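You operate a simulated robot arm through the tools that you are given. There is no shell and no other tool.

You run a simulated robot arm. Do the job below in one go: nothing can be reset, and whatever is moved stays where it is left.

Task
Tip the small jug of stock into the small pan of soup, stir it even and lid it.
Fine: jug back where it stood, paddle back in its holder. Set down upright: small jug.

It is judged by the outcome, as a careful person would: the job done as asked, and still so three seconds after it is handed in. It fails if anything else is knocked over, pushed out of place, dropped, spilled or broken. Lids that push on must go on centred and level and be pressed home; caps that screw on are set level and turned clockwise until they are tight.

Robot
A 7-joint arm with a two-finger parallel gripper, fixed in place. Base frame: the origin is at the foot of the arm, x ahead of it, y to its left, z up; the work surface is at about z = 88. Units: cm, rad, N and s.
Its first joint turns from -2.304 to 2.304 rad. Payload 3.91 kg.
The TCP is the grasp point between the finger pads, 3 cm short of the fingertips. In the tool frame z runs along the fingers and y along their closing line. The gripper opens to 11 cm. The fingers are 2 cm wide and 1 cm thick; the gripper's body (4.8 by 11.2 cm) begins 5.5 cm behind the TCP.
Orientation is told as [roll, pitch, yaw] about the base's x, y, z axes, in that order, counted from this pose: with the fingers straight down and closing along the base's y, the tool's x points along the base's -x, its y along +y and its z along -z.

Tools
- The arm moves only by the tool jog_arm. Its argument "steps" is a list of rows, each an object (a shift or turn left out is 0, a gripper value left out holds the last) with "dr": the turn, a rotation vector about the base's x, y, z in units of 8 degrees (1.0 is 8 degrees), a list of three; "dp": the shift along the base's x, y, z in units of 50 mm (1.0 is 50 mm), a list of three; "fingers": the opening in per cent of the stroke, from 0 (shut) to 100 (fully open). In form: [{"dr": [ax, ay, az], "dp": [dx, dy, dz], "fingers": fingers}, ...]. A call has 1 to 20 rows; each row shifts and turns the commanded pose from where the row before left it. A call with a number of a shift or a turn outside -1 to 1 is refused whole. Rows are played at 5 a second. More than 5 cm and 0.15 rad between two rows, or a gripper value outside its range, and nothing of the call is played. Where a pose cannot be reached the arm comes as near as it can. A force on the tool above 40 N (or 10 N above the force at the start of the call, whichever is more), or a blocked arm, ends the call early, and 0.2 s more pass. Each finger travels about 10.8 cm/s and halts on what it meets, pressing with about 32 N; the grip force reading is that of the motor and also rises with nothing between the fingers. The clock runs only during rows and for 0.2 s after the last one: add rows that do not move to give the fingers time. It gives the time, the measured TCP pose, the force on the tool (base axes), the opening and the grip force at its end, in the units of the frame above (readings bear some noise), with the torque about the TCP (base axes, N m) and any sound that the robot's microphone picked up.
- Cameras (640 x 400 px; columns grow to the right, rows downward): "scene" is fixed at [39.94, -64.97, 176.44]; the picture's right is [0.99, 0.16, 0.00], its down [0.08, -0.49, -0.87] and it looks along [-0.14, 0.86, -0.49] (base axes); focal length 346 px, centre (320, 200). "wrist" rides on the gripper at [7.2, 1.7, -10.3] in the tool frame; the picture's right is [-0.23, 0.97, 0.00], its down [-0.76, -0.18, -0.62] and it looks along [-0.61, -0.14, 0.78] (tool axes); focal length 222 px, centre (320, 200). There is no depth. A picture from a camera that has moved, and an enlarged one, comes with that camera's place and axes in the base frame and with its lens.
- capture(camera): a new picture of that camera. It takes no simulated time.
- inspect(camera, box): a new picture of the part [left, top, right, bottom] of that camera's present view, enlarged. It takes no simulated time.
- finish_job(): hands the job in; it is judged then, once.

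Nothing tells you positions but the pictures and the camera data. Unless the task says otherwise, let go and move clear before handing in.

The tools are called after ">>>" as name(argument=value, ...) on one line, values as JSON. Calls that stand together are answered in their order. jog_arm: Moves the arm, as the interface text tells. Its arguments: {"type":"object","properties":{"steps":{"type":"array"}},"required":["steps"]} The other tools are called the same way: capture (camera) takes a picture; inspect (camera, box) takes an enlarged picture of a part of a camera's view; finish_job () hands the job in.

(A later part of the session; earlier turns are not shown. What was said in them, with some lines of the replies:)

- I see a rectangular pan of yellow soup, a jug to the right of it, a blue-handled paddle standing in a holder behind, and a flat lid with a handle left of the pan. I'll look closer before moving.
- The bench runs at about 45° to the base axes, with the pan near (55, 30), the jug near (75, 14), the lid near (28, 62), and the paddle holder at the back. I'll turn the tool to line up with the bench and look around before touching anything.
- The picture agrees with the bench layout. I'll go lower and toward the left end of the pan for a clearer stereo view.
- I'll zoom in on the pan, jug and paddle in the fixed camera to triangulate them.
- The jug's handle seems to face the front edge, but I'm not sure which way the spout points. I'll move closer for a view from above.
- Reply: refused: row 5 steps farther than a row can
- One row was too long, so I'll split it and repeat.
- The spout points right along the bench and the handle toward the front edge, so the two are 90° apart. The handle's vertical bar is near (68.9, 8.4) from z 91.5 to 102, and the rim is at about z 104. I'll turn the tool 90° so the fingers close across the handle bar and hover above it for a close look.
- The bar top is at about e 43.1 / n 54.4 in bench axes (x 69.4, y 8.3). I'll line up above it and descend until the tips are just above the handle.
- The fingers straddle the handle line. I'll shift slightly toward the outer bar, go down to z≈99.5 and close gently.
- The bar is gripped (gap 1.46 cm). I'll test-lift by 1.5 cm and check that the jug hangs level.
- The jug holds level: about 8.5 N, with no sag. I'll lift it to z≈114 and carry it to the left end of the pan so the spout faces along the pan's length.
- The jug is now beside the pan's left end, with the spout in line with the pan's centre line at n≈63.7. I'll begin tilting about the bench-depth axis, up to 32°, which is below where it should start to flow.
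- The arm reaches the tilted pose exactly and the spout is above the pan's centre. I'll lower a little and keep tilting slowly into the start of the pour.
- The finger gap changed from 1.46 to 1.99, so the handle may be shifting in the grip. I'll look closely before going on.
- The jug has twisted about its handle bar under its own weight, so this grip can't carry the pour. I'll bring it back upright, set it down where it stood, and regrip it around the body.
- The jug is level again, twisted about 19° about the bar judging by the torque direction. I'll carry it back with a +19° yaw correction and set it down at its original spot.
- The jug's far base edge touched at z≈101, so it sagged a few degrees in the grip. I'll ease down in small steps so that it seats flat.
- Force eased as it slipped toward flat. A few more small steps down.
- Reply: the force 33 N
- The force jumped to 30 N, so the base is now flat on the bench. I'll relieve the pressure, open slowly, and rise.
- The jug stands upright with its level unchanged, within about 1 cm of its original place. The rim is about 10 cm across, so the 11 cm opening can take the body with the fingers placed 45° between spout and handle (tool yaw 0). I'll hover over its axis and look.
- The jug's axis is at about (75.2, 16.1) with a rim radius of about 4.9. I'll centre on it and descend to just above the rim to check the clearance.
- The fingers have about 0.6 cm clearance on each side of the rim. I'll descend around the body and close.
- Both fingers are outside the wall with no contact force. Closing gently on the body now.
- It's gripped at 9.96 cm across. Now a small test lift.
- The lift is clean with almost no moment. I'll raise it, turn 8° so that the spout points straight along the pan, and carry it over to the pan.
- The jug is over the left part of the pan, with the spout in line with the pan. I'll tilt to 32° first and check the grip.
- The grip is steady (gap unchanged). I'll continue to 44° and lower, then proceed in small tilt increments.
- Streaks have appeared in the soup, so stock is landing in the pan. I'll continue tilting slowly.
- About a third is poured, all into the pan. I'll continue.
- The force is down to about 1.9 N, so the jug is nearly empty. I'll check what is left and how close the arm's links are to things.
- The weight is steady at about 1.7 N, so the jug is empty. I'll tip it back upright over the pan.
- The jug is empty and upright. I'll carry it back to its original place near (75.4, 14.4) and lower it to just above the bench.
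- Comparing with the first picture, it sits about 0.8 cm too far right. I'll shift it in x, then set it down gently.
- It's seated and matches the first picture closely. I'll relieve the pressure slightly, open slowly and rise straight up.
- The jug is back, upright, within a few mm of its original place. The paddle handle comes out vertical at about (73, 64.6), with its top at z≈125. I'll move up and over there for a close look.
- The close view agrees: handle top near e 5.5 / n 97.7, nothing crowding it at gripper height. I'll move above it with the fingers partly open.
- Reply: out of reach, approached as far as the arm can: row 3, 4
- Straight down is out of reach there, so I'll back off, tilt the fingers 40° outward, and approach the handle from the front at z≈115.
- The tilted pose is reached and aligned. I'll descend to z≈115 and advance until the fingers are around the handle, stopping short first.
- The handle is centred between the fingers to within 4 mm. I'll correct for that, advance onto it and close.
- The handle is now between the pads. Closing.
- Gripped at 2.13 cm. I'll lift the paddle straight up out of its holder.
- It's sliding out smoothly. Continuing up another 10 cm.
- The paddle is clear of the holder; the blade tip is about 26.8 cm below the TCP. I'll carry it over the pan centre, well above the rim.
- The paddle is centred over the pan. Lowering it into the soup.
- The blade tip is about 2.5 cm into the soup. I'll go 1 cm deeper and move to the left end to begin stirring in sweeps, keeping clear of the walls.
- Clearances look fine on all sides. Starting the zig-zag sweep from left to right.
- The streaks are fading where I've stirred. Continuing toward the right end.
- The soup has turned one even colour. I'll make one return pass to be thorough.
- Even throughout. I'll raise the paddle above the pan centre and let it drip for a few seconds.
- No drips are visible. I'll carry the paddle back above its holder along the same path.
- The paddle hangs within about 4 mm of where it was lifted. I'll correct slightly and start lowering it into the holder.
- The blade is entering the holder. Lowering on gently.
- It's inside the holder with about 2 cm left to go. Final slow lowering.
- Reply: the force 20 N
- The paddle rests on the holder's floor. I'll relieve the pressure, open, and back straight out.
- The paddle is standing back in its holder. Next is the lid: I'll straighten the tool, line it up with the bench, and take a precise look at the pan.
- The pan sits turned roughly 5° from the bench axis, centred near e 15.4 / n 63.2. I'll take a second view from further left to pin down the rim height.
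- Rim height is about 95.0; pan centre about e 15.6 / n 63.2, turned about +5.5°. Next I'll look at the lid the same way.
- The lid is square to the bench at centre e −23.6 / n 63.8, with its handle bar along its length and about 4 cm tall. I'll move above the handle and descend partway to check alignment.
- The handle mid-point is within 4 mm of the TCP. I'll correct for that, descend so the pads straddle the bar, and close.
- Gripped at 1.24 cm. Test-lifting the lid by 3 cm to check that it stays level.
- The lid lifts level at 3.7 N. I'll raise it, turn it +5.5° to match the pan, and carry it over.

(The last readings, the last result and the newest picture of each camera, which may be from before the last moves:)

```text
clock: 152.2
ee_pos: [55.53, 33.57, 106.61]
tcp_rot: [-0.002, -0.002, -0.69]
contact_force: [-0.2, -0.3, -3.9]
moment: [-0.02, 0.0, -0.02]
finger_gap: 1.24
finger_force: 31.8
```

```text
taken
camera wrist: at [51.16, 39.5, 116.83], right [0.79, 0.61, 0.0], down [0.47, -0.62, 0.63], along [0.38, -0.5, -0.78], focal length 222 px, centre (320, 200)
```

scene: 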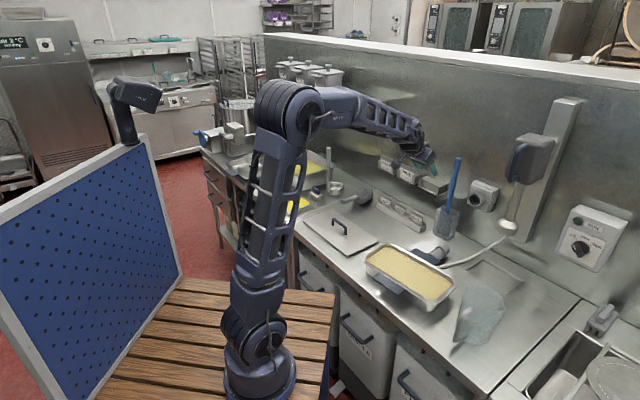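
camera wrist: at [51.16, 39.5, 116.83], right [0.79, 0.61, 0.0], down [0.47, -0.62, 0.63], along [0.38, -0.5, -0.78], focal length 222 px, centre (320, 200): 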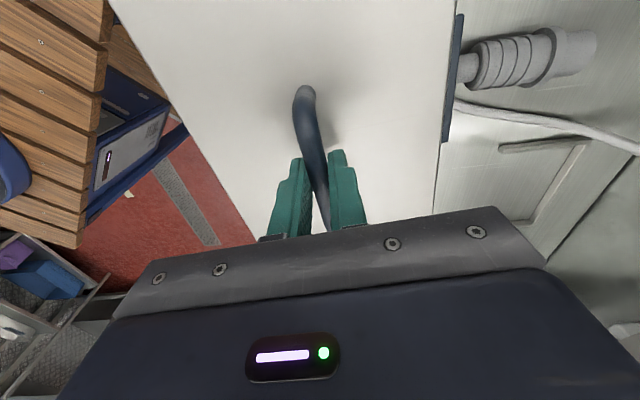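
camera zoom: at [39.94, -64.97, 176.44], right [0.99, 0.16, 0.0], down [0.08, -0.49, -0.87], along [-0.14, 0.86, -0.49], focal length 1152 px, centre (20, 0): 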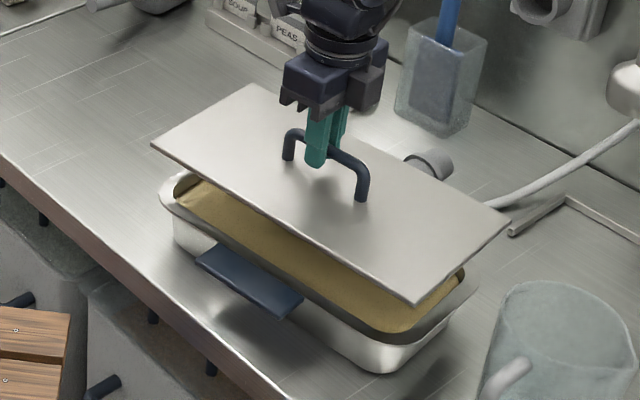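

The lid hovers over the pan. I'll lower it to about 1.5 cm above the rim and compare the edges.

>>> jog_arm(steps=[{"dp": [0, 0.03, -0.2]}, {"dp": [0, 0, -0.3]}, {"dp": [0, 0, -0.25]}, {}, {}])

>>> inspect(camera="scene", box=[360, 220, 470, 310])

>>> inspect(camera="wrist", box=[100, 0, 480, 240])

```text
clock: 153.4
ee_pos: [55.6, 33.82, 102.87]
tcp_rot: [-0.002, -0.002, -0.691]
contact_force: [-0.1, 0.4, -3.5]
moment: [0.02, -0.01, 0.01]
finger_gap: 1.21
finger_force: 32.4
```

```text
4.44 times, centred on (415, 265) of scene
camera zoom: at [39.94, -64.97, 176.44], right [0.99, 0.16, 0.0], down [0.08, -0.49, -0.87], along [-0.14, 0.86, -0.49], focal length 1537 px, centre (-102, -89)
```

zoom: 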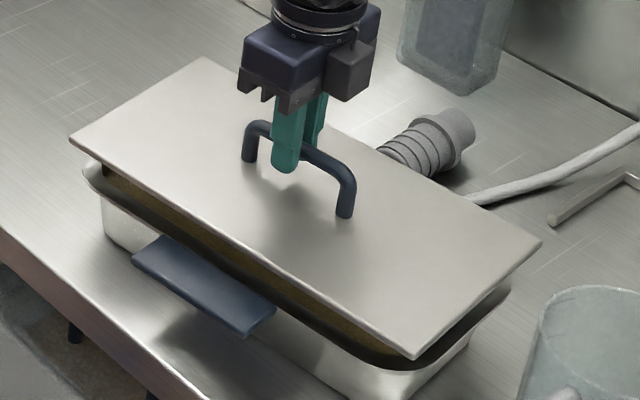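

```text
1.67 times, centred on (290, 120) of wrist
camera zoom: at [51.13, 39.66, 113.02], right [0.79, 0.61, 0.0], down [0.47, -0.62, 0.63], along [0.38, -0.5, -0.78], focal length 370 px, centre (370, 333)
```

zoom: 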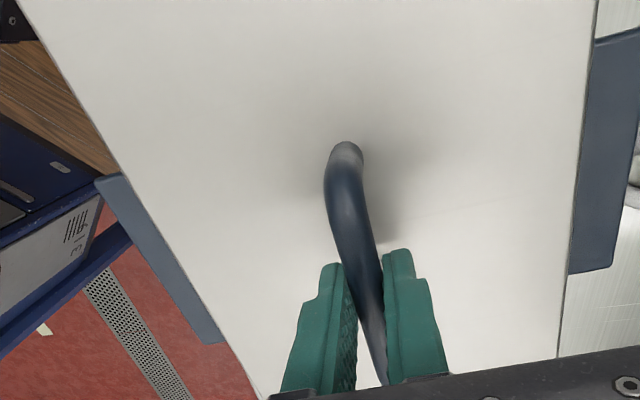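

>>> jog_arm(steps=[{"dp": [0, 0, -0.12]}, {"dp": [0, 0, -0.1]}, {}, {}])

>>> inspect(camera="scene", box=[364, 238, 414, 278])

>>> inspect(camera="scene", box=[415, 265, 465, 315])

>>> inspect(camera="scene", box=[360, 225, 470, 315])

```text
clock: 154.4
ee_pos: [55.6, 33.74, 101.68]
tcp_rot: [-0.002, -0.001, -0.688]
contact_force: [-1.0, 0.1, -3.6]
moment: [0.0, 0.01, 0.03]
finger_gap: 1.26
finger_force: 32.4
```

```text
10.00 times, centred on (389, 258) of scene
camera zoom: at [39.94, -64.97, 176.44], right [0.99, 0.16, 0.0], down [0.08, -0.49, -0.87], along [-0.14, 0.86, -0.49], focal length 3457 px, centre (-370, -380)
```

zoom: 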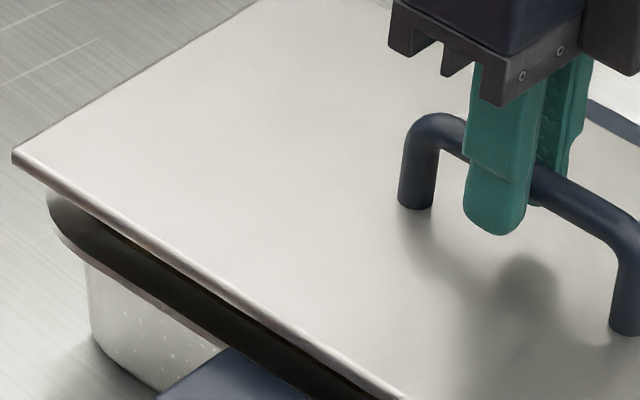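

```text
8.00 times, centred on (440, 290) of scene
camera zoom: at [39.94, -64.97, 176.44], right [0.99, 0.16, 0.0], down [0.08, -0.49, -0.87], along [-0.14, 0.86, -0.49], focal length 2766 px, centre (-640, -520)
```

zoom: 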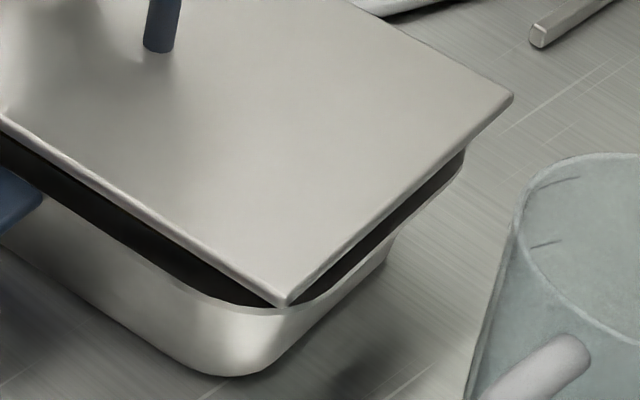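

```text
4.44 times, centred on (415, 270) of scene
camera zoom: at [39.94, -64.97, 176.44], right [0.99, 0.16, 0.0], down [0.08, -0.49, -0.87], along [-0.14, 0.86, -0.49], focal length 1537 px, centre (-102, -111)
```

zoom: 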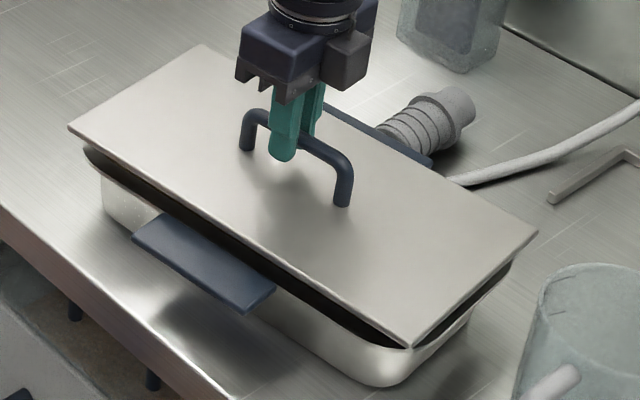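

>>> inspect(camera="wrist", box=[100, 0, 260, 240])

>>> inspect(camera="wrist", box=[400, 0, 560, 240])

>>> inspect(camera="scene", box=[395, 255, 445, 305])

```text
1.67 times, centred on (180, 120) of wrist
camera zoom: at [51.08, 39.64, 111.97], right [0.79, 0.61, 0.0], down [0.47, -0.62, 0.63], along [0.38, -0.5, -0.78], focal length 370 px, centre (553, 333)
```

zoom: 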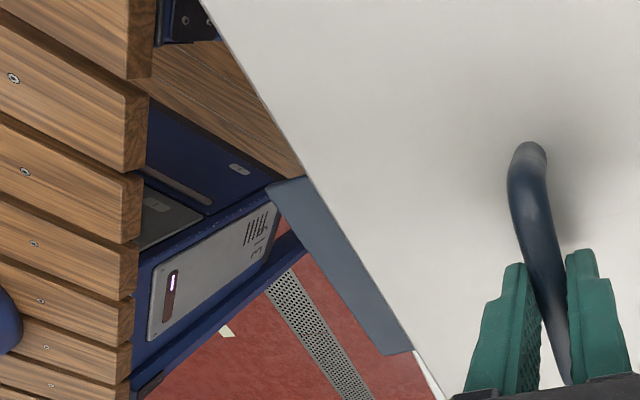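

```text
1.67 times, centred on (480, 120) of wrist
camera zoom: at [51.08, 39.64, 111.97], right [0.79, 0.61, 0.0], down [0.47, -0.62, 0.63], along [0.38, -0.5, -0.78], focal length 370 px, centre (53, 333)
```

zoom: 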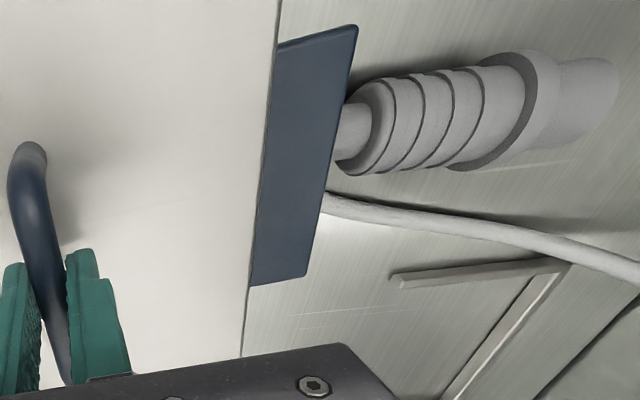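

```text
8.00 times, centred on (420, 280) of scene
camera zoom: at [39.94, -64.97, 176.44], right [0.99, 0.16, 0.0], down [0.08, -0.49, -0.87], along [-0.14, 0.86, -0.49], focal length 2766 px, centre (-480, -440)
```

zoom: 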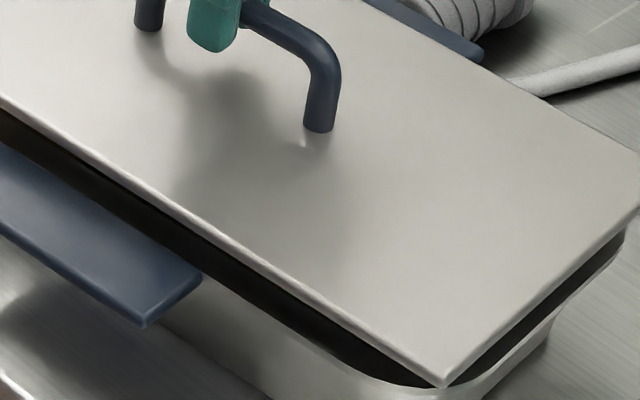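

I need a closer look at how the lid's edges sit over the rim before lowering.

>>> inspect(camera="scene", box=[362, 250, 386, 268])

>>> inspect(camera="scene", box=[440, 270, 480, 306])

>>> inspect(camera="scene", box=[424, 284, 464, 314])

```text
16.00 times, centred on (374, 259) of scene
camera zoom: at [39.94, -64.97, 176.44], right [0.99, 0.16, 0.0], down [0.08, -0.49, -0.87], along [-0.14, 0.86, -0.49], focal length 5532 px, centre (-544, -744)
```

zoom: 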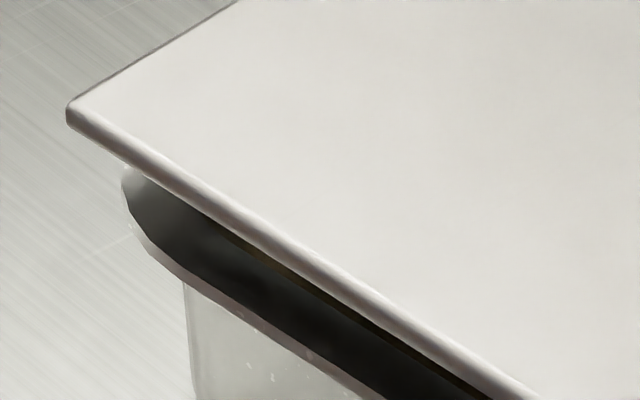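

```text
11.11 times, centred on (460, 288) of scene
camera zoom: at [39.94, -64.97, 176.44], right [0.99, 0.16, 0.0], down [0.08, -0.49, -0.87], along [-0.14, 0.86, -0.49], focal length 3842 px, centre (-1236, -778)
```

zoom: 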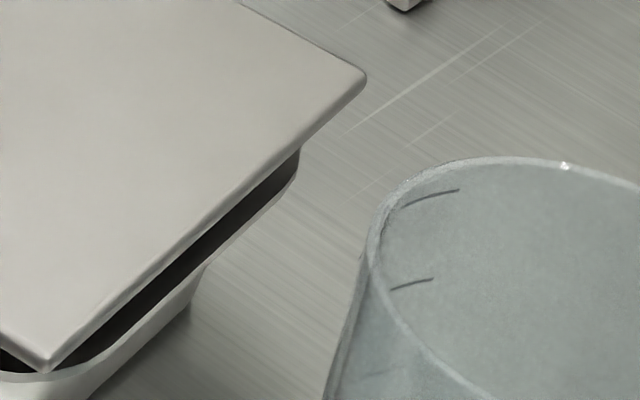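

```text
13.33 times, centred on (444, 299) of scene
camera zoom: at [39.94, -64.97, 176.44], right [0.99, 0.16, 0.0], down [0.08, -0.49, -0.87], along [-0.14, 0.86, -0.49], focal length 4610 px, centre (-1333, -1120)
```

zoom: 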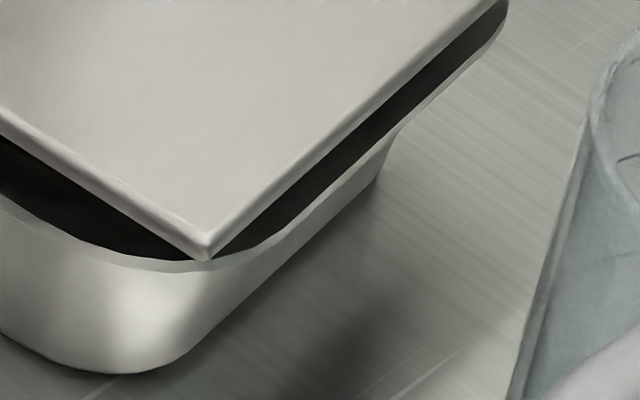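

The lid looks about 0.5 cm too far toward the right end. I'll shift it left, then lower it in small steps while watching the force.

>>> jog_arm(steps=[{"dp": [-0.077, 0.063, 0]}, {"dp": [0, 0, -0.06]}, {"dp": [0, 0, -0.06]}, {}, {}])

>>> inspect(camera="scene", box=[362, 245, 394, 269])

>>> inspect(camera="scene", box=[422, 270, 478, 312])

```text
clock: 155.6
ee_pos: [55.17, 34.01, 101.2]
tcp_rot: [-0.003, -0.001, -0.689]
contact_force: [-0.7, -0.7, -4.2]
moment: [0.04, 0.03, 0.02]
finger_gap: 1.24
finger_force: 31.5
```

```text
16.00 times, centred on (378, 257) of scene
camera zoom: at [39.94, -64.97, 176.44], right [0.99, 0.16, 0.0], down [0.08, -0.49, -0.87], along [-0.14, 0.86, -0.49], focal length 5532 px, centre (-608, -712)
```

zoom: 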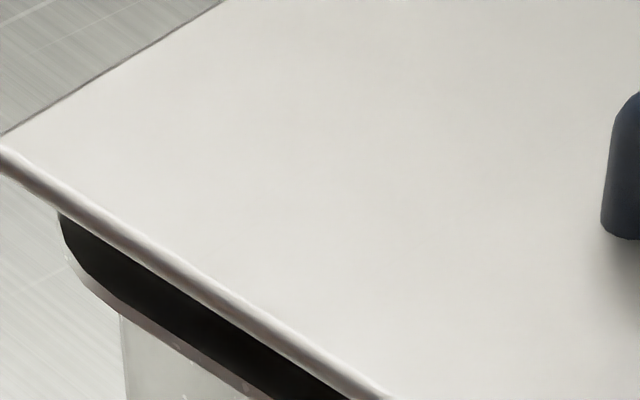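

```text
9.52 times, centred on (450, 291) of scene
camera zoom: at [39.94, -64.97, 176.44], right [0.99, 0.16, 0.0], down [0.08, -0.49, -0.87], along [-0.14, 0.86, -0.49], focal length 3293 px, centre (-918, -667)
```

zoom: 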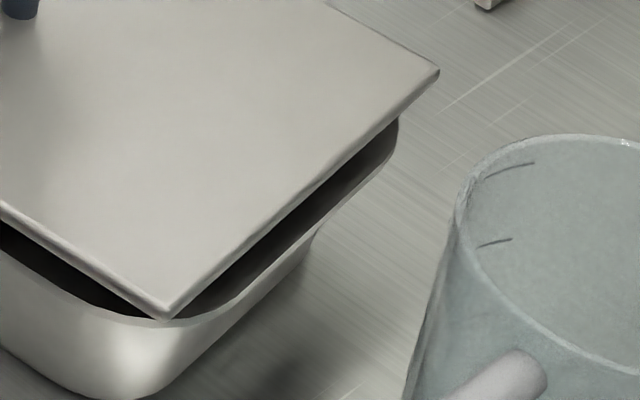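

The overhang is now balanced between the left and right corners. Lowering further in small steps.

>>> jog_arm(steps=[{"dp": [0, 0, -0.05]}, {"dp": [0, 0, -0.05]}, {}, {}])

>>> jog_arm(steps=[{"dp": [0, 0, -0.04]}, {"dp": [0, 0, -0.04]}, {}, {}])

>>> inspect(camera="scene", box=[362, 245, 394, 269])

>>> inspect(camera="scene", box=[422, 270, 478, 312])

```text
clock: 156.6
ee_pos: [55.16, 34.03, 100.62]
tcp_rot: [-0.001, -0.002, -0.69]
contact_force: [-0.2, 0.2, -3.3]
moment: [0.0, 0.0, -0.02]
finger_gap: 1.25
finger_force: 31.7
```

```text
clock: 157.6
ee_pos: [55.19, 34.1, 100.19]
tcp_rot: [-0.002, -0.001, -0.689]
contact_force: [0.1, -0.6, -3.4]
moment: [0.03, 0.05, 0.0]
finger_gap: 1.24
finger_force: 32.5
```

```text
16.00 times, centred on (378, 257) of scene
camera zoom: at [39.94, -64.97, 176.44], right [0.99, 0.16, 0.0], down [0.08, -0.49, -0.87], along [-0.14, 0.86, -0.49], focal length 5532 px, centre (-608, -712)
```

zoom: 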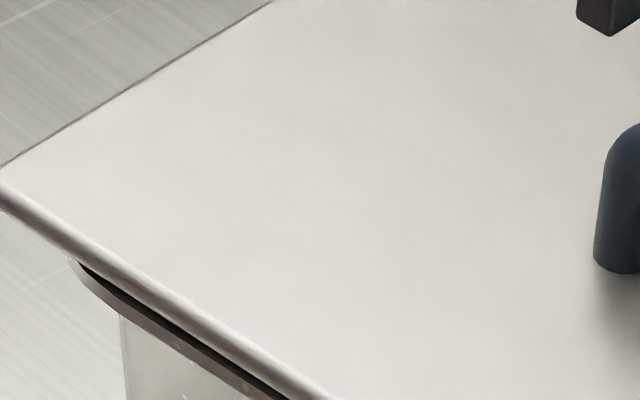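

```text
9.52 times, centred on (450, 291) of scene
camera zoom: at [39.94, -64.97, 176.44], right [0.99, 0.16, 0.0], down [0.08, -0.49, -0.87], along [-0.14, 0.86, -0.49], focal length 3293 px, centre (-918, -667)
```

zoom: 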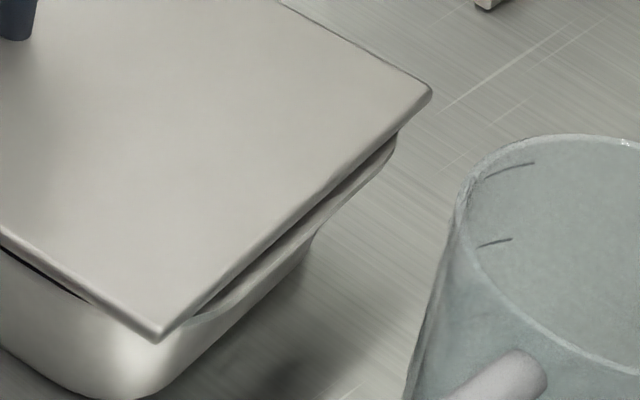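

>>> inspect(camera="scene", box=[360, 235, 470, 315])

>>> inspect(camera="scene", box=[430, 275, 470, 305])

>>> inspect(camera="scene", box=[355, 245, 395, 275])

>>> inspect(camera="wrist", box=[100, 0, 560, 240])

```text
5.00 times, centred on (415, 275) of scene
camera zoom: at [39.94, -64.97, 176.44], right [0.99, 0.16, 0.0], down [0.08, -0.49, -0.87], along [-0.14, 0.86, -0.49], focal length 1729 px, centre (-155, -175)
```

zoom: 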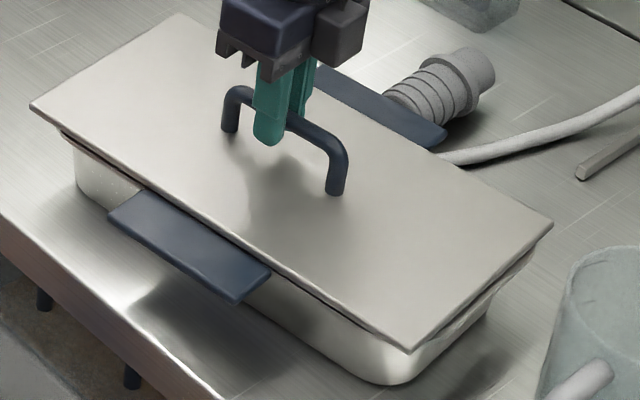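

```text
13.33 times, centred on (450, 290) of scene
camera zoom: at [39.94, -64.97, 176.44], right [0.99, 0.16, 0.0], down [0.08, -0.49, -0.87], along [-0.14, 0.86, -0.49], focal length 4610 px, centre (-1413, -1000)
```

zoom: 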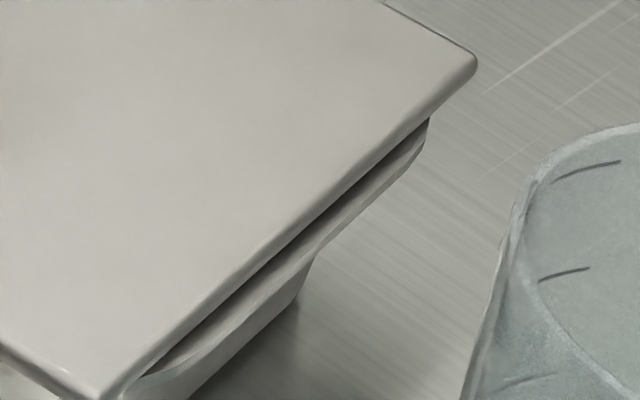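

```text
13.33 times, centred on (375, 260) of scene
camera zoom: at [39.94, -64.97, 176.44], right [0.99, 0.16, 0.0], down [0.08, -0.49, -0.87], along [-0.14, 0.86, -0.49], focal length 4610 px, centre (-413, -600)
```

zoom: 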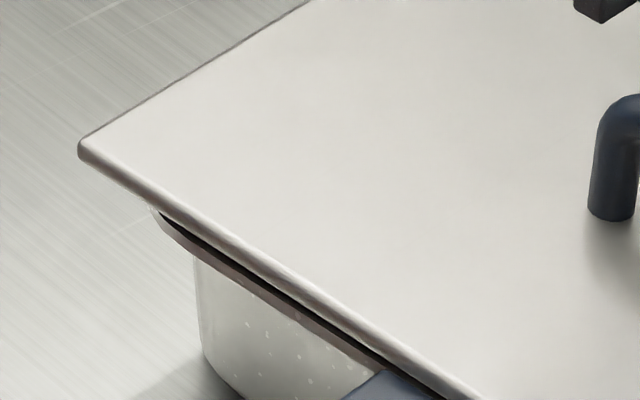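

```text
1.39 times, centred on (330, 120) of wrist
camera zoom: at [50.67, 39.99, 110.43], right [0.79, 0.61, 0.0], down [0.47, -0.62, 0.63], along [0.38, -0.5, -0.78], focal length 309 px, centre (306, 311)
```

zoom: 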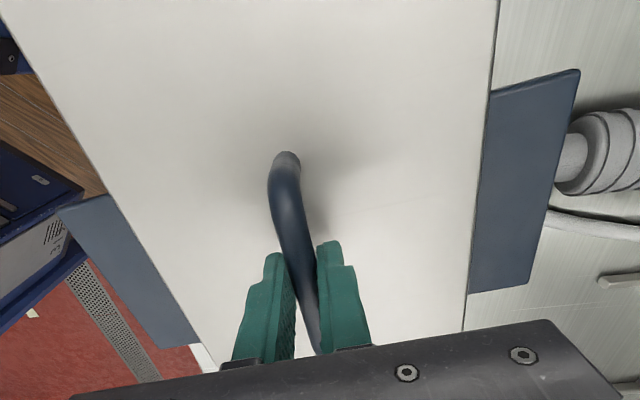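

Now that the lid is almost down, the view is clearer. The pan's flange shows about 0.5 cm beyond the lid at the right end, so I'll shift the lid right by 0.45 cm.

>>> jog_arm(steps=[{"dp": [0.041, -0.021, 0]}, {"dp": [0.041, -0.021, 0]}, {}, {}])

>>> inspect(camera="scene", box=[430, 275, 470, 305])

>>> inspect(camera="scene", box=[355, 245, 395, 275])

```text
clock: 158.6
ee_pos: [55.59, 33.79, 100.25]
tcp_rot: [-0.002, -0.001, -0.691]
contact_force: [-0.1, 0.1, -2.9]
moment: [0.0, 0.08, 0.0]
finger_gap: 1.22
finger_force: 32.5
```

```text
13.33 times, centred on (450, 290) of scene
camera zoom: at [39.94, -64.97, 176.44], right [0.99, 0.16, 0.0], down [0.08, -0.49, -0.87], along [-0.14, 0.86, -0.49], focal length 4610 px, centre (-1413, -1000)
```

zoom: 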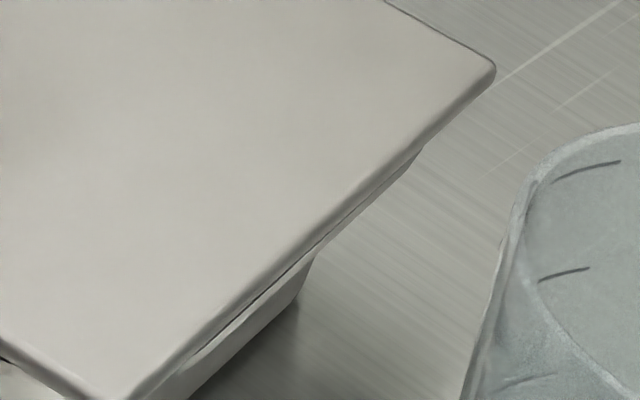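

```text
13.33 times, centred on (375, 260) of scene
camera zoom: at [39.94, -64.97, 176.44], right [0.99, 0.16, 0.0], down [0.08, -0.49, -0.87], along [-0.14, 0.86, -0.49], focal length 4610 px, centre (-413, -600)
```

zoom: 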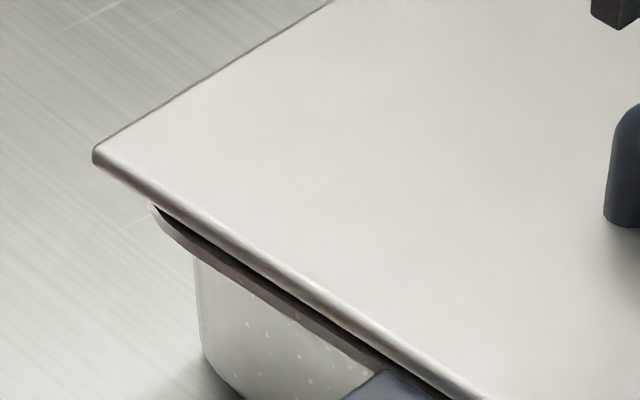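

Now it is balanced on both ends to within about 2 mm. Lowering the last few millimetres to contact.

>>> jog_arm(steps=[{"dp": [-0.015, 0.012, -0.03]}, {"dp": [0, 0, -0.03]}, {}, {}])

>>> inspect(camera="scene", box=[360, 235, 470, 315])

```text
clock: 159.6
ee_pos: [55.46, 33.95, 99.99]
tcp_rot: [-0.001, -0.003, -0.688]
contact_force: [2.7, -3.3, 26.2]
moment: [-0.03, -0.06, -0.02]
finger_gap: 1.26
finger_force: 31.8
```

```text
5.00 times, centred on (415, 275) of scene
camera zoom: at [39.94, -64.97, 176.44], right [0.99, 0.16, 0.0], down [0.08, -0.49, -0.87], along [-0.14, 0.86, -0.49], focal length 1729 px, centre (-155, -175)
```

zoom: 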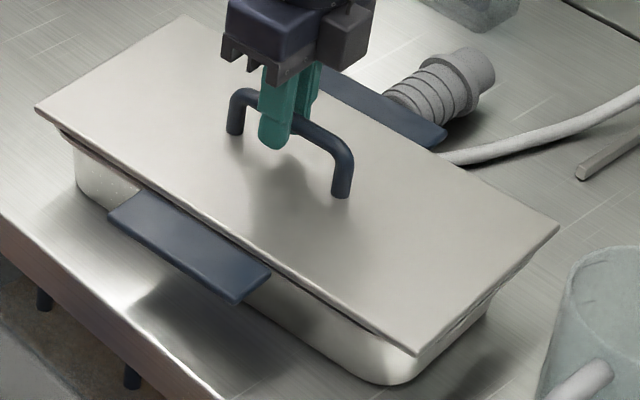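

Contact is at z=100.0 with about 30 N and almost no moment, so it is seated evenly. I'll press a little more to make sure it is home.

>>> jog_arm(steps=[{"dp": [0, 0, -0.015]}, {}, {"dp": [0, 0, -0.015]}, {}, {}])

>>> inspect(camera="scene", box=[355, 245, 395, 275])

>>> inspect(camera="scene", box=[420, 275, 475, 315])

```text
clock: 160.8
ee_pos: [55.46, 33.88, 99.84]
tcp_rot: [0.0, -0.002, -0.691]
contact_force: [7.0, 7.6, 25.2]
moment: [0.14, -0.05, -0.03]
finger_gap: 1.24
finger_force: 32.0
```

```text
13.33 times, centred on (375, 260) of scene
camera zoom: at [39.94, -64.97, 176.44], right [0.99, 0.16, 0.0], down [0.08, -0.49, -0.87], along [-0.14, 0.86, -0.49], focal length 4610 px, centre (-413, -600)
```

zoom: 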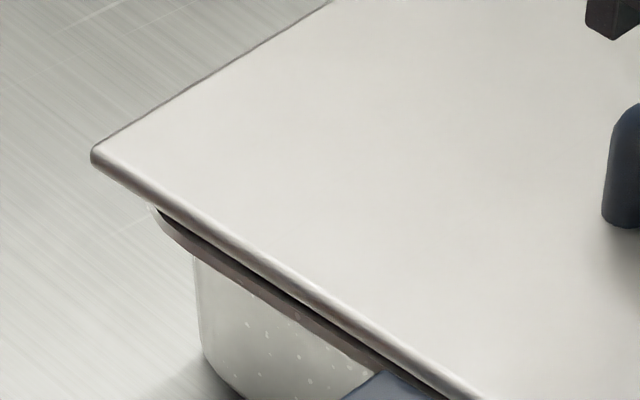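

```text
10.00 times, centred on (448, 295) of scene
camera zoom: at [39.94, -64.97, 176.44], right [0.99, 0.16, 0.0], down [0.08, -0.49, -0.87], along [-0.14, 0.86, -0.49], focal length 3457 px, centre (-955, -750)
```

zoom: 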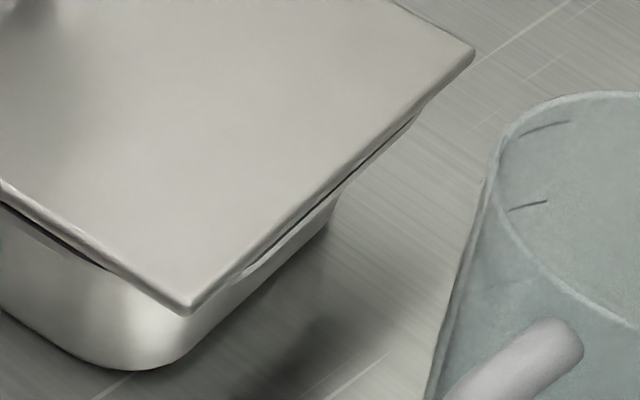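

The fingers have reached their grip limit on the bar (force plateaus near 25–29 N). I'll let go of the handle, rise, and check the seating.

>>> jog_arm(steps=[{"dp": [0, 0, 0.02]}, {}, {"fingers": 15}, {"fingers": 30}, {"fingers": 50}, {}])

>>> jog_arm(steps=[{"dp": [0, 0, 0.2]}, {"dp": [0, 0, 0.5]}, {"dp": [0, 0, 0.8]}, {"dp": [0, 0, 0.9]}, {"dp": [0, 0, 0.9]}, {"dp": [-0.4, 0.4, 0.6]}, {"dp": [-0.4, 0.4, 0.6]}, {}])

>>> capture(camera="wrist")

>>> inspect(camera="scene", box=[360, 225, 470, 315])

>>> inspect(camera="scene", box=[355, 245, 395, 275])

```text
clock: 162.2
ee_pos: [55.68, 33.9, 99.94]
tcp_rot: [-0.002, -0.003, -0.689]
contact_force: [0.0, 0.3, 0.5]
moment: [0.0, -0.02, -0.01]
finger_gap: 5.52
finger_force: 0.0
```

```text
clock: 164.0
ee_pos: [51.58, 37.74, 122.37]
tcp_rot: [-0.003, -0.002, -0.689]
contact_force: [0.9, 0.8, -0.5]
moment: [0.0, 0.02, 0.01]
finger_gap: 5.5
finger_force: 0.2
```

```text
taken
camera wrist: at [47.11, 43.72, 132.61], right [0.79, 0.61, 0.0], down [0.47, -0.62, 0.63], along [0.38, -0.5, -0.78], focal length 222 px, centre (320, 200)
```

wrist: 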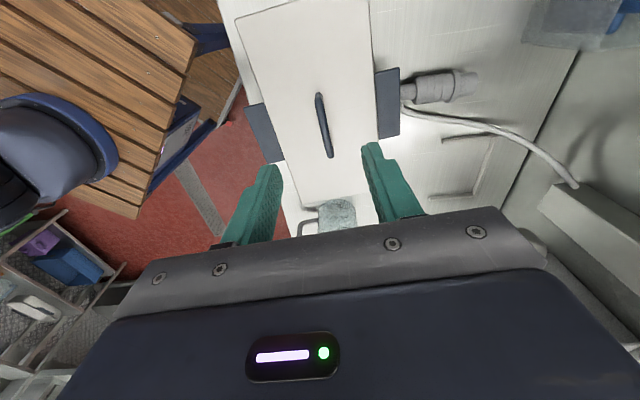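

```text
4.44 times, centred on (415, 270) of scene
camera zoom: at [39.94, -64.97, 176.44], right [0.99, 0.16, 0.0], down [0.08, -0.49, -0.87], along [-0.14, 0.86, -0.49], focal length 1537 px, centre (-102, -111)
```

zoom: 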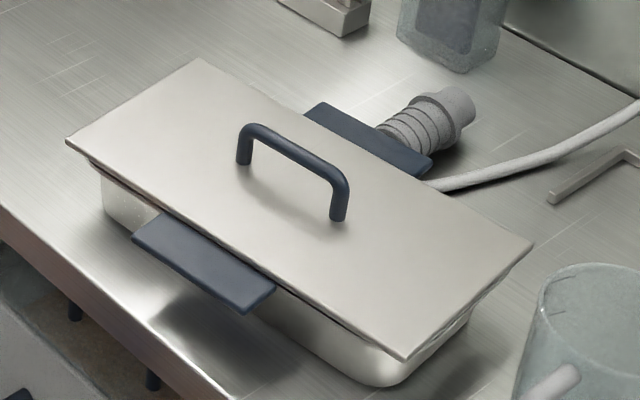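

```text
13.33 times, centred on (375, 260) of scene
camera zoom: at [39.94, -64.97, 176.44], right [0.99, 0.16, 0.0], down [0.08, -0.49, -0.87], along [-0.14, 0.86, -0.49], focal length 4610 px, centre (-413, -600)
```

zoom: 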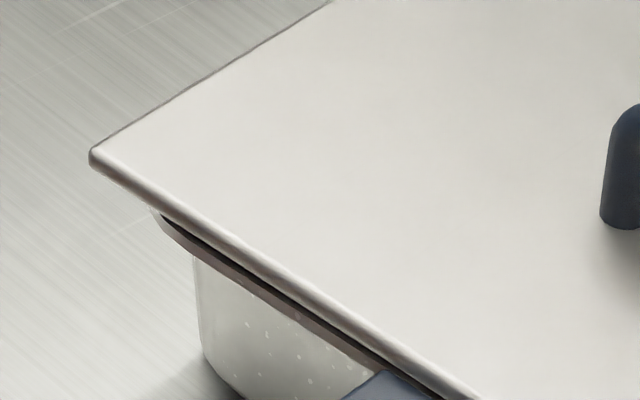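

>>> inspect(camera="wrist", box=[215, 0, 415, 110])

>>> inspect(camera="wrist", box=[230, 100, 400, 230])

```text
3.20 times, centred on (315, 55) of wrist
camera zoom: at [47.11, 43.72, 132.61], right [0.79, 0.61, 0.0], down [0.47, -0.62, 0.63], along [0.38, -0.5, -0.78], focal length 711 px, centre (336, 664)
```

zoom: 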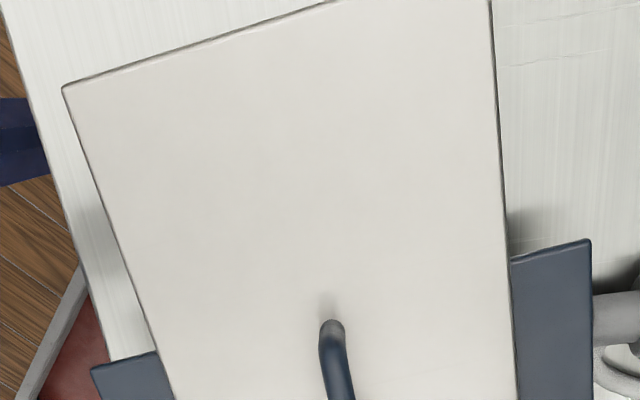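

```text
3.08 times, centred on (315, 165) of wrist
camera zoom: at [47.11, 43.72, 132.61], right [0.79, 0.61, 0.0], down [0.47, -0.62, 0.63], along [0.38, -0.5, -0.78], focal length 684 px, centre (335, 308)
```

zoom: 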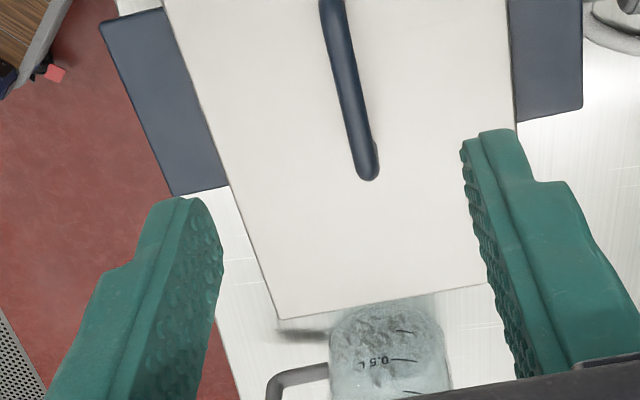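

The lid covers the rim all round, and against the pan's two side handles it is centred within about 1 mm lengthwise and 1 mm across. To be sure it is pressed home, I'll close the fingers and press down on the middle of the handle.

>>> jog_arm(steps=[{"dp": [0.41, -0.4, 0], "fingers": 0}, {"dp": [0.41, -0.39, 0]}, {"dp": [0, 0, -0.8]}, {"dp": [0, 0, -0.8]}, {"dp": [0, 0, -0.8]}, {"dp": [0, 0, -0.8]}, {"dp": [0, 0, -0.4]}, {}])

>>> inspect(camera="wrist", box=[200, 60, 440, 240])

>>> inspect(camera="scene", box=[360, 215, 470, 305])

```text
clock: 165.8
ee_pos: [55.91, 34.09, 104.38]
tcp_rot: [-0.001, 0.0, -0.69]
contact_force: [0.1, 0.2, -0.2]
moment: [0.02, -0.01, 0.01]
finger_gap: 0.0
finger_force: 31.9
```

```text
2.22 times, centred on (320, 150) of wrist
camera zoom: at [51.29, 39.98, 114.52], right [0.79, 0.61, 0.0], down [0.47, -0.62, 0.63], along [0.38, -0.5, -0.78], focal length 494 px, centre (320, 311)
```

zoom: 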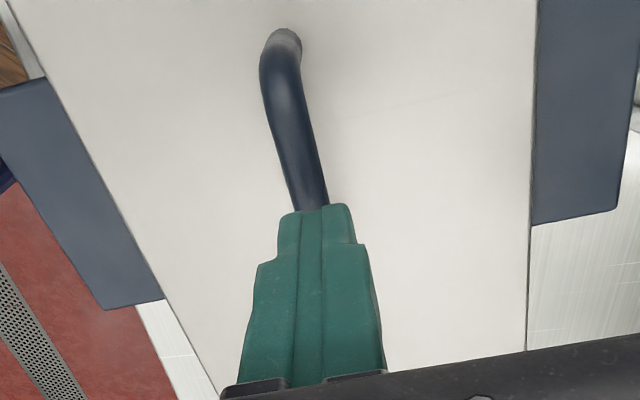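

```text
4.44 times, centred on (415, 260) of scene
camera zoom: at [39.94, -64.97, 176.44], right [0.99, 0.16, 0.0], down [0.08, -0.49, -0.87], along [-0.14, 0.86, -0.49], focal length 1537 px, centre (-102, -67)
```

zoom: 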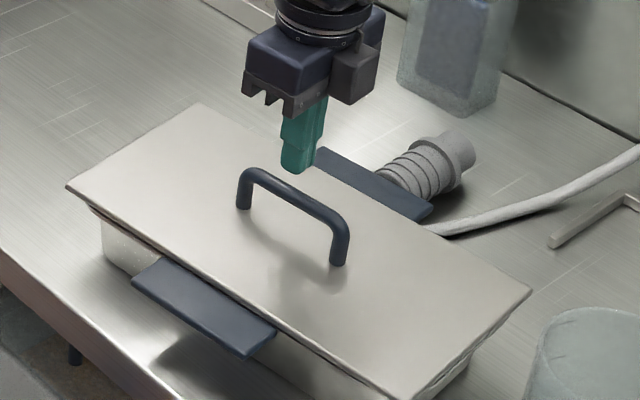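

The fingertips are right above the bar's middle. Pressing down in small steps.

>>> jog_arm(steps=[{"dp": [0, 0, -0.1]}, {"dp": [0, 0, -0.1]}, {"dp": [0, 0, -0.04]}, {"dp": [0, 0, -0.04]}, {"dp": [0, 0, -0.04]}, {}])

```text
clock: 167.2
ee_pos: [55.69, 34.04, 102.81]
tcp_rot: [-0.001, -0.001, -0.69]
contact_force: [0.2, -0.5, 0.9]
moment: [-0.04, -0.02, -0.02]
finger_gap: 0.02
finger_force: 32.2
```

>>> jog_arm(steps=[{"dp": [0, 0, -0.02]}, {"dp": [0, 0, -0.02]}, {"dp": [0, 0, -0.02]}, {}])

```text
clock: 168.2
ee_pos: [55.7, 34.14, 102.55]
tcp_rot: [-0.002, -0.001, -0.689]
contact_force: [1.0, -0.9, 3.2]
moment: [0.01, 0.01, 0.0]
finger_gap: 0.02
finger_force: 32.3
```

Contact has begun. A few finer steps to press it firmly.

>>> jog_arm(steps=[{"dp": [0, 0, -0.012]}, {"dp": [0, 0, -0.012]}, {}, {}])

>>> jog_arm(steps=[{"dp": [0, 0, -0.012]}, {}, {}])

```text
clock: 169.2
ee_pos: [55.73, 33.91, 102.5]
tcp_rot: [0.0, -0.001, -0.689]
contact_force: [1.3, 3.3, 22.8]
moment: [0.2, 0.2, -0.03]
finger_gap: 0.01
finger_force: 31.7
```

```text
clock: 169.8
ee_pos: [55.78, 34.03, 102.49]
tcp_rot: [0.003, -0.004, -0.689]
contact_force: [-2.3, -1.7, 11.7]
moment: [0.01, 0.15, 0.09]
finger_gap: 0.0
finger_force: 32.2
stopped in row 2: the force on the tool passed its limit at 41 N (the readings are from after the stop); the commanded pose is now the measured one
```

It took over 40 N without moving further, so the lid is fully home. I'll rise clear and do a final check.

>>> jog_arm(steps=[{"dp": [0, 0, 0.2]}, {"dp": [0, 0, 0.6]}, {"dp": [0, 0, 0.9]}, {"dp": [0, 0, 0.9]}, {"dp": [0, 0, 0.9]}, {"dp": [0, 0, 0.9]}, {"dp": [-0.3, 0.3, 0.8]}, {"dp": [-0.3, 0.3, 0.8]}, {}, {}])

>>> capture(camera="scene")

>>> inspect(camera="scene", box=[350, 140, 540, 350])

>>> capture(camera="wrist")

>>> inspect(camera="scene", box=[355, 235, 475, 315])

```text
clock: 172.0
ee_pos: [52.7, 37.14, 132.36]
tcp_rot: [0.001, -0.004, -0.69]
contact_force: [-0.9, 1.1, 0.7]
moment: [0.0, 0.03, 0.0]
finger_gap: 0.01
finger_force: 31.8
```

```text
taken
```

scene: 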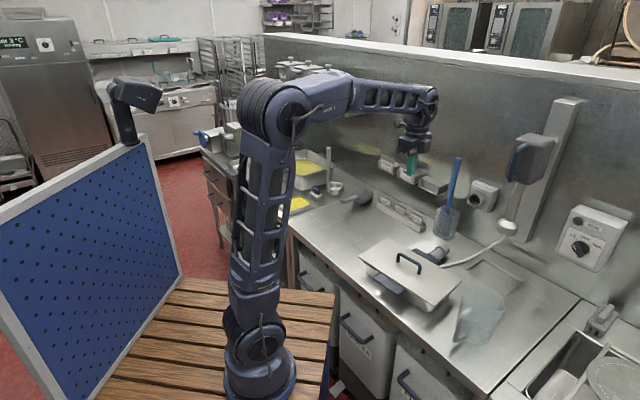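

```text
1.90 times, centred on (445, 245) of scene
camera zoom: at [39.94, -64.97, 176.44], right [0.99, 0.16, 0.0], down [0.08, -0.49, -0.87], along [-0.14, 0.86, -0.49], focal length 658 px, centre (82, 114)
```

zoom: 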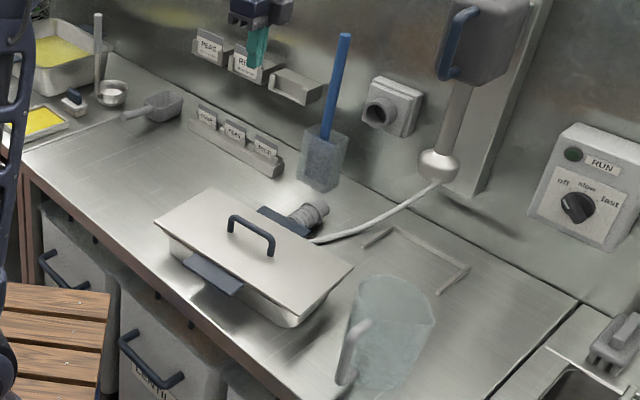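

```text
taken
camera wrist: at [48.13, 43.04, 142.55], right [0.79, 0.61, 0.0], down [0.47, -0.62, 0.63], along [0.38, -0.5, -0.78], focal length 222 px, centre (320, 200)
```

wrist: 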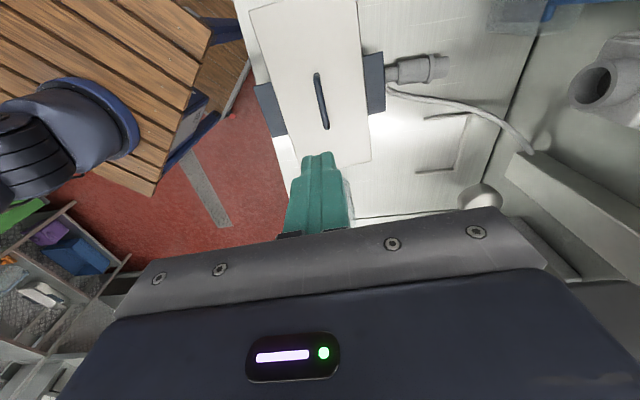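

```text
5.00 times, centred on (415, 275) of scene
camera zoom: at [39.94, -64.97, 176.44], right [0.99, 0.16, 0.0], down [0.08, -0.49, -0.87], along [-0.14, 0.86, -0.49], focal length 1729 px, centre (-155, -175)
```

zoom: 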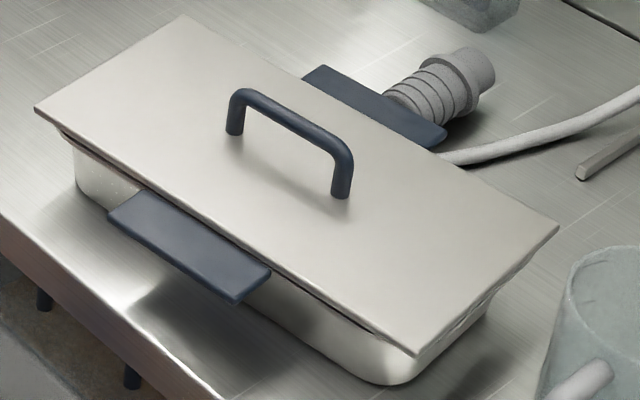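

The stirred pan has its lid on level and centred, the empty jug stands upright in its place, and the paddle is back in its holder. The arm is clear and nothing else was disturbed, so I'm handing the job in.

>>> finish_job()

```text
The job is handed in.
```

I poured the stock into the small pan, stirred it even and put the lid on, and I've handed the job in. I don't have the result of the judging.

- **Pouring:** My first grip, on the jug's handle, slipped as I tilted it. I set the jug down, gripped it around the body and poured until its weight stopped falling. I saw no spills on camera.
- **Stirring:** I swept the paddle along the pan and back until the soup was one even colour, then let it drip over the pan.
- **Lid:** It sits level, and I measured it within about 2 mm of centred. I pressed it down with just over 40 N and it moved no further.
- **Jug and paddle:** The jug stands upright within a few millimetres of where it started, and the paddle is back in its holder.
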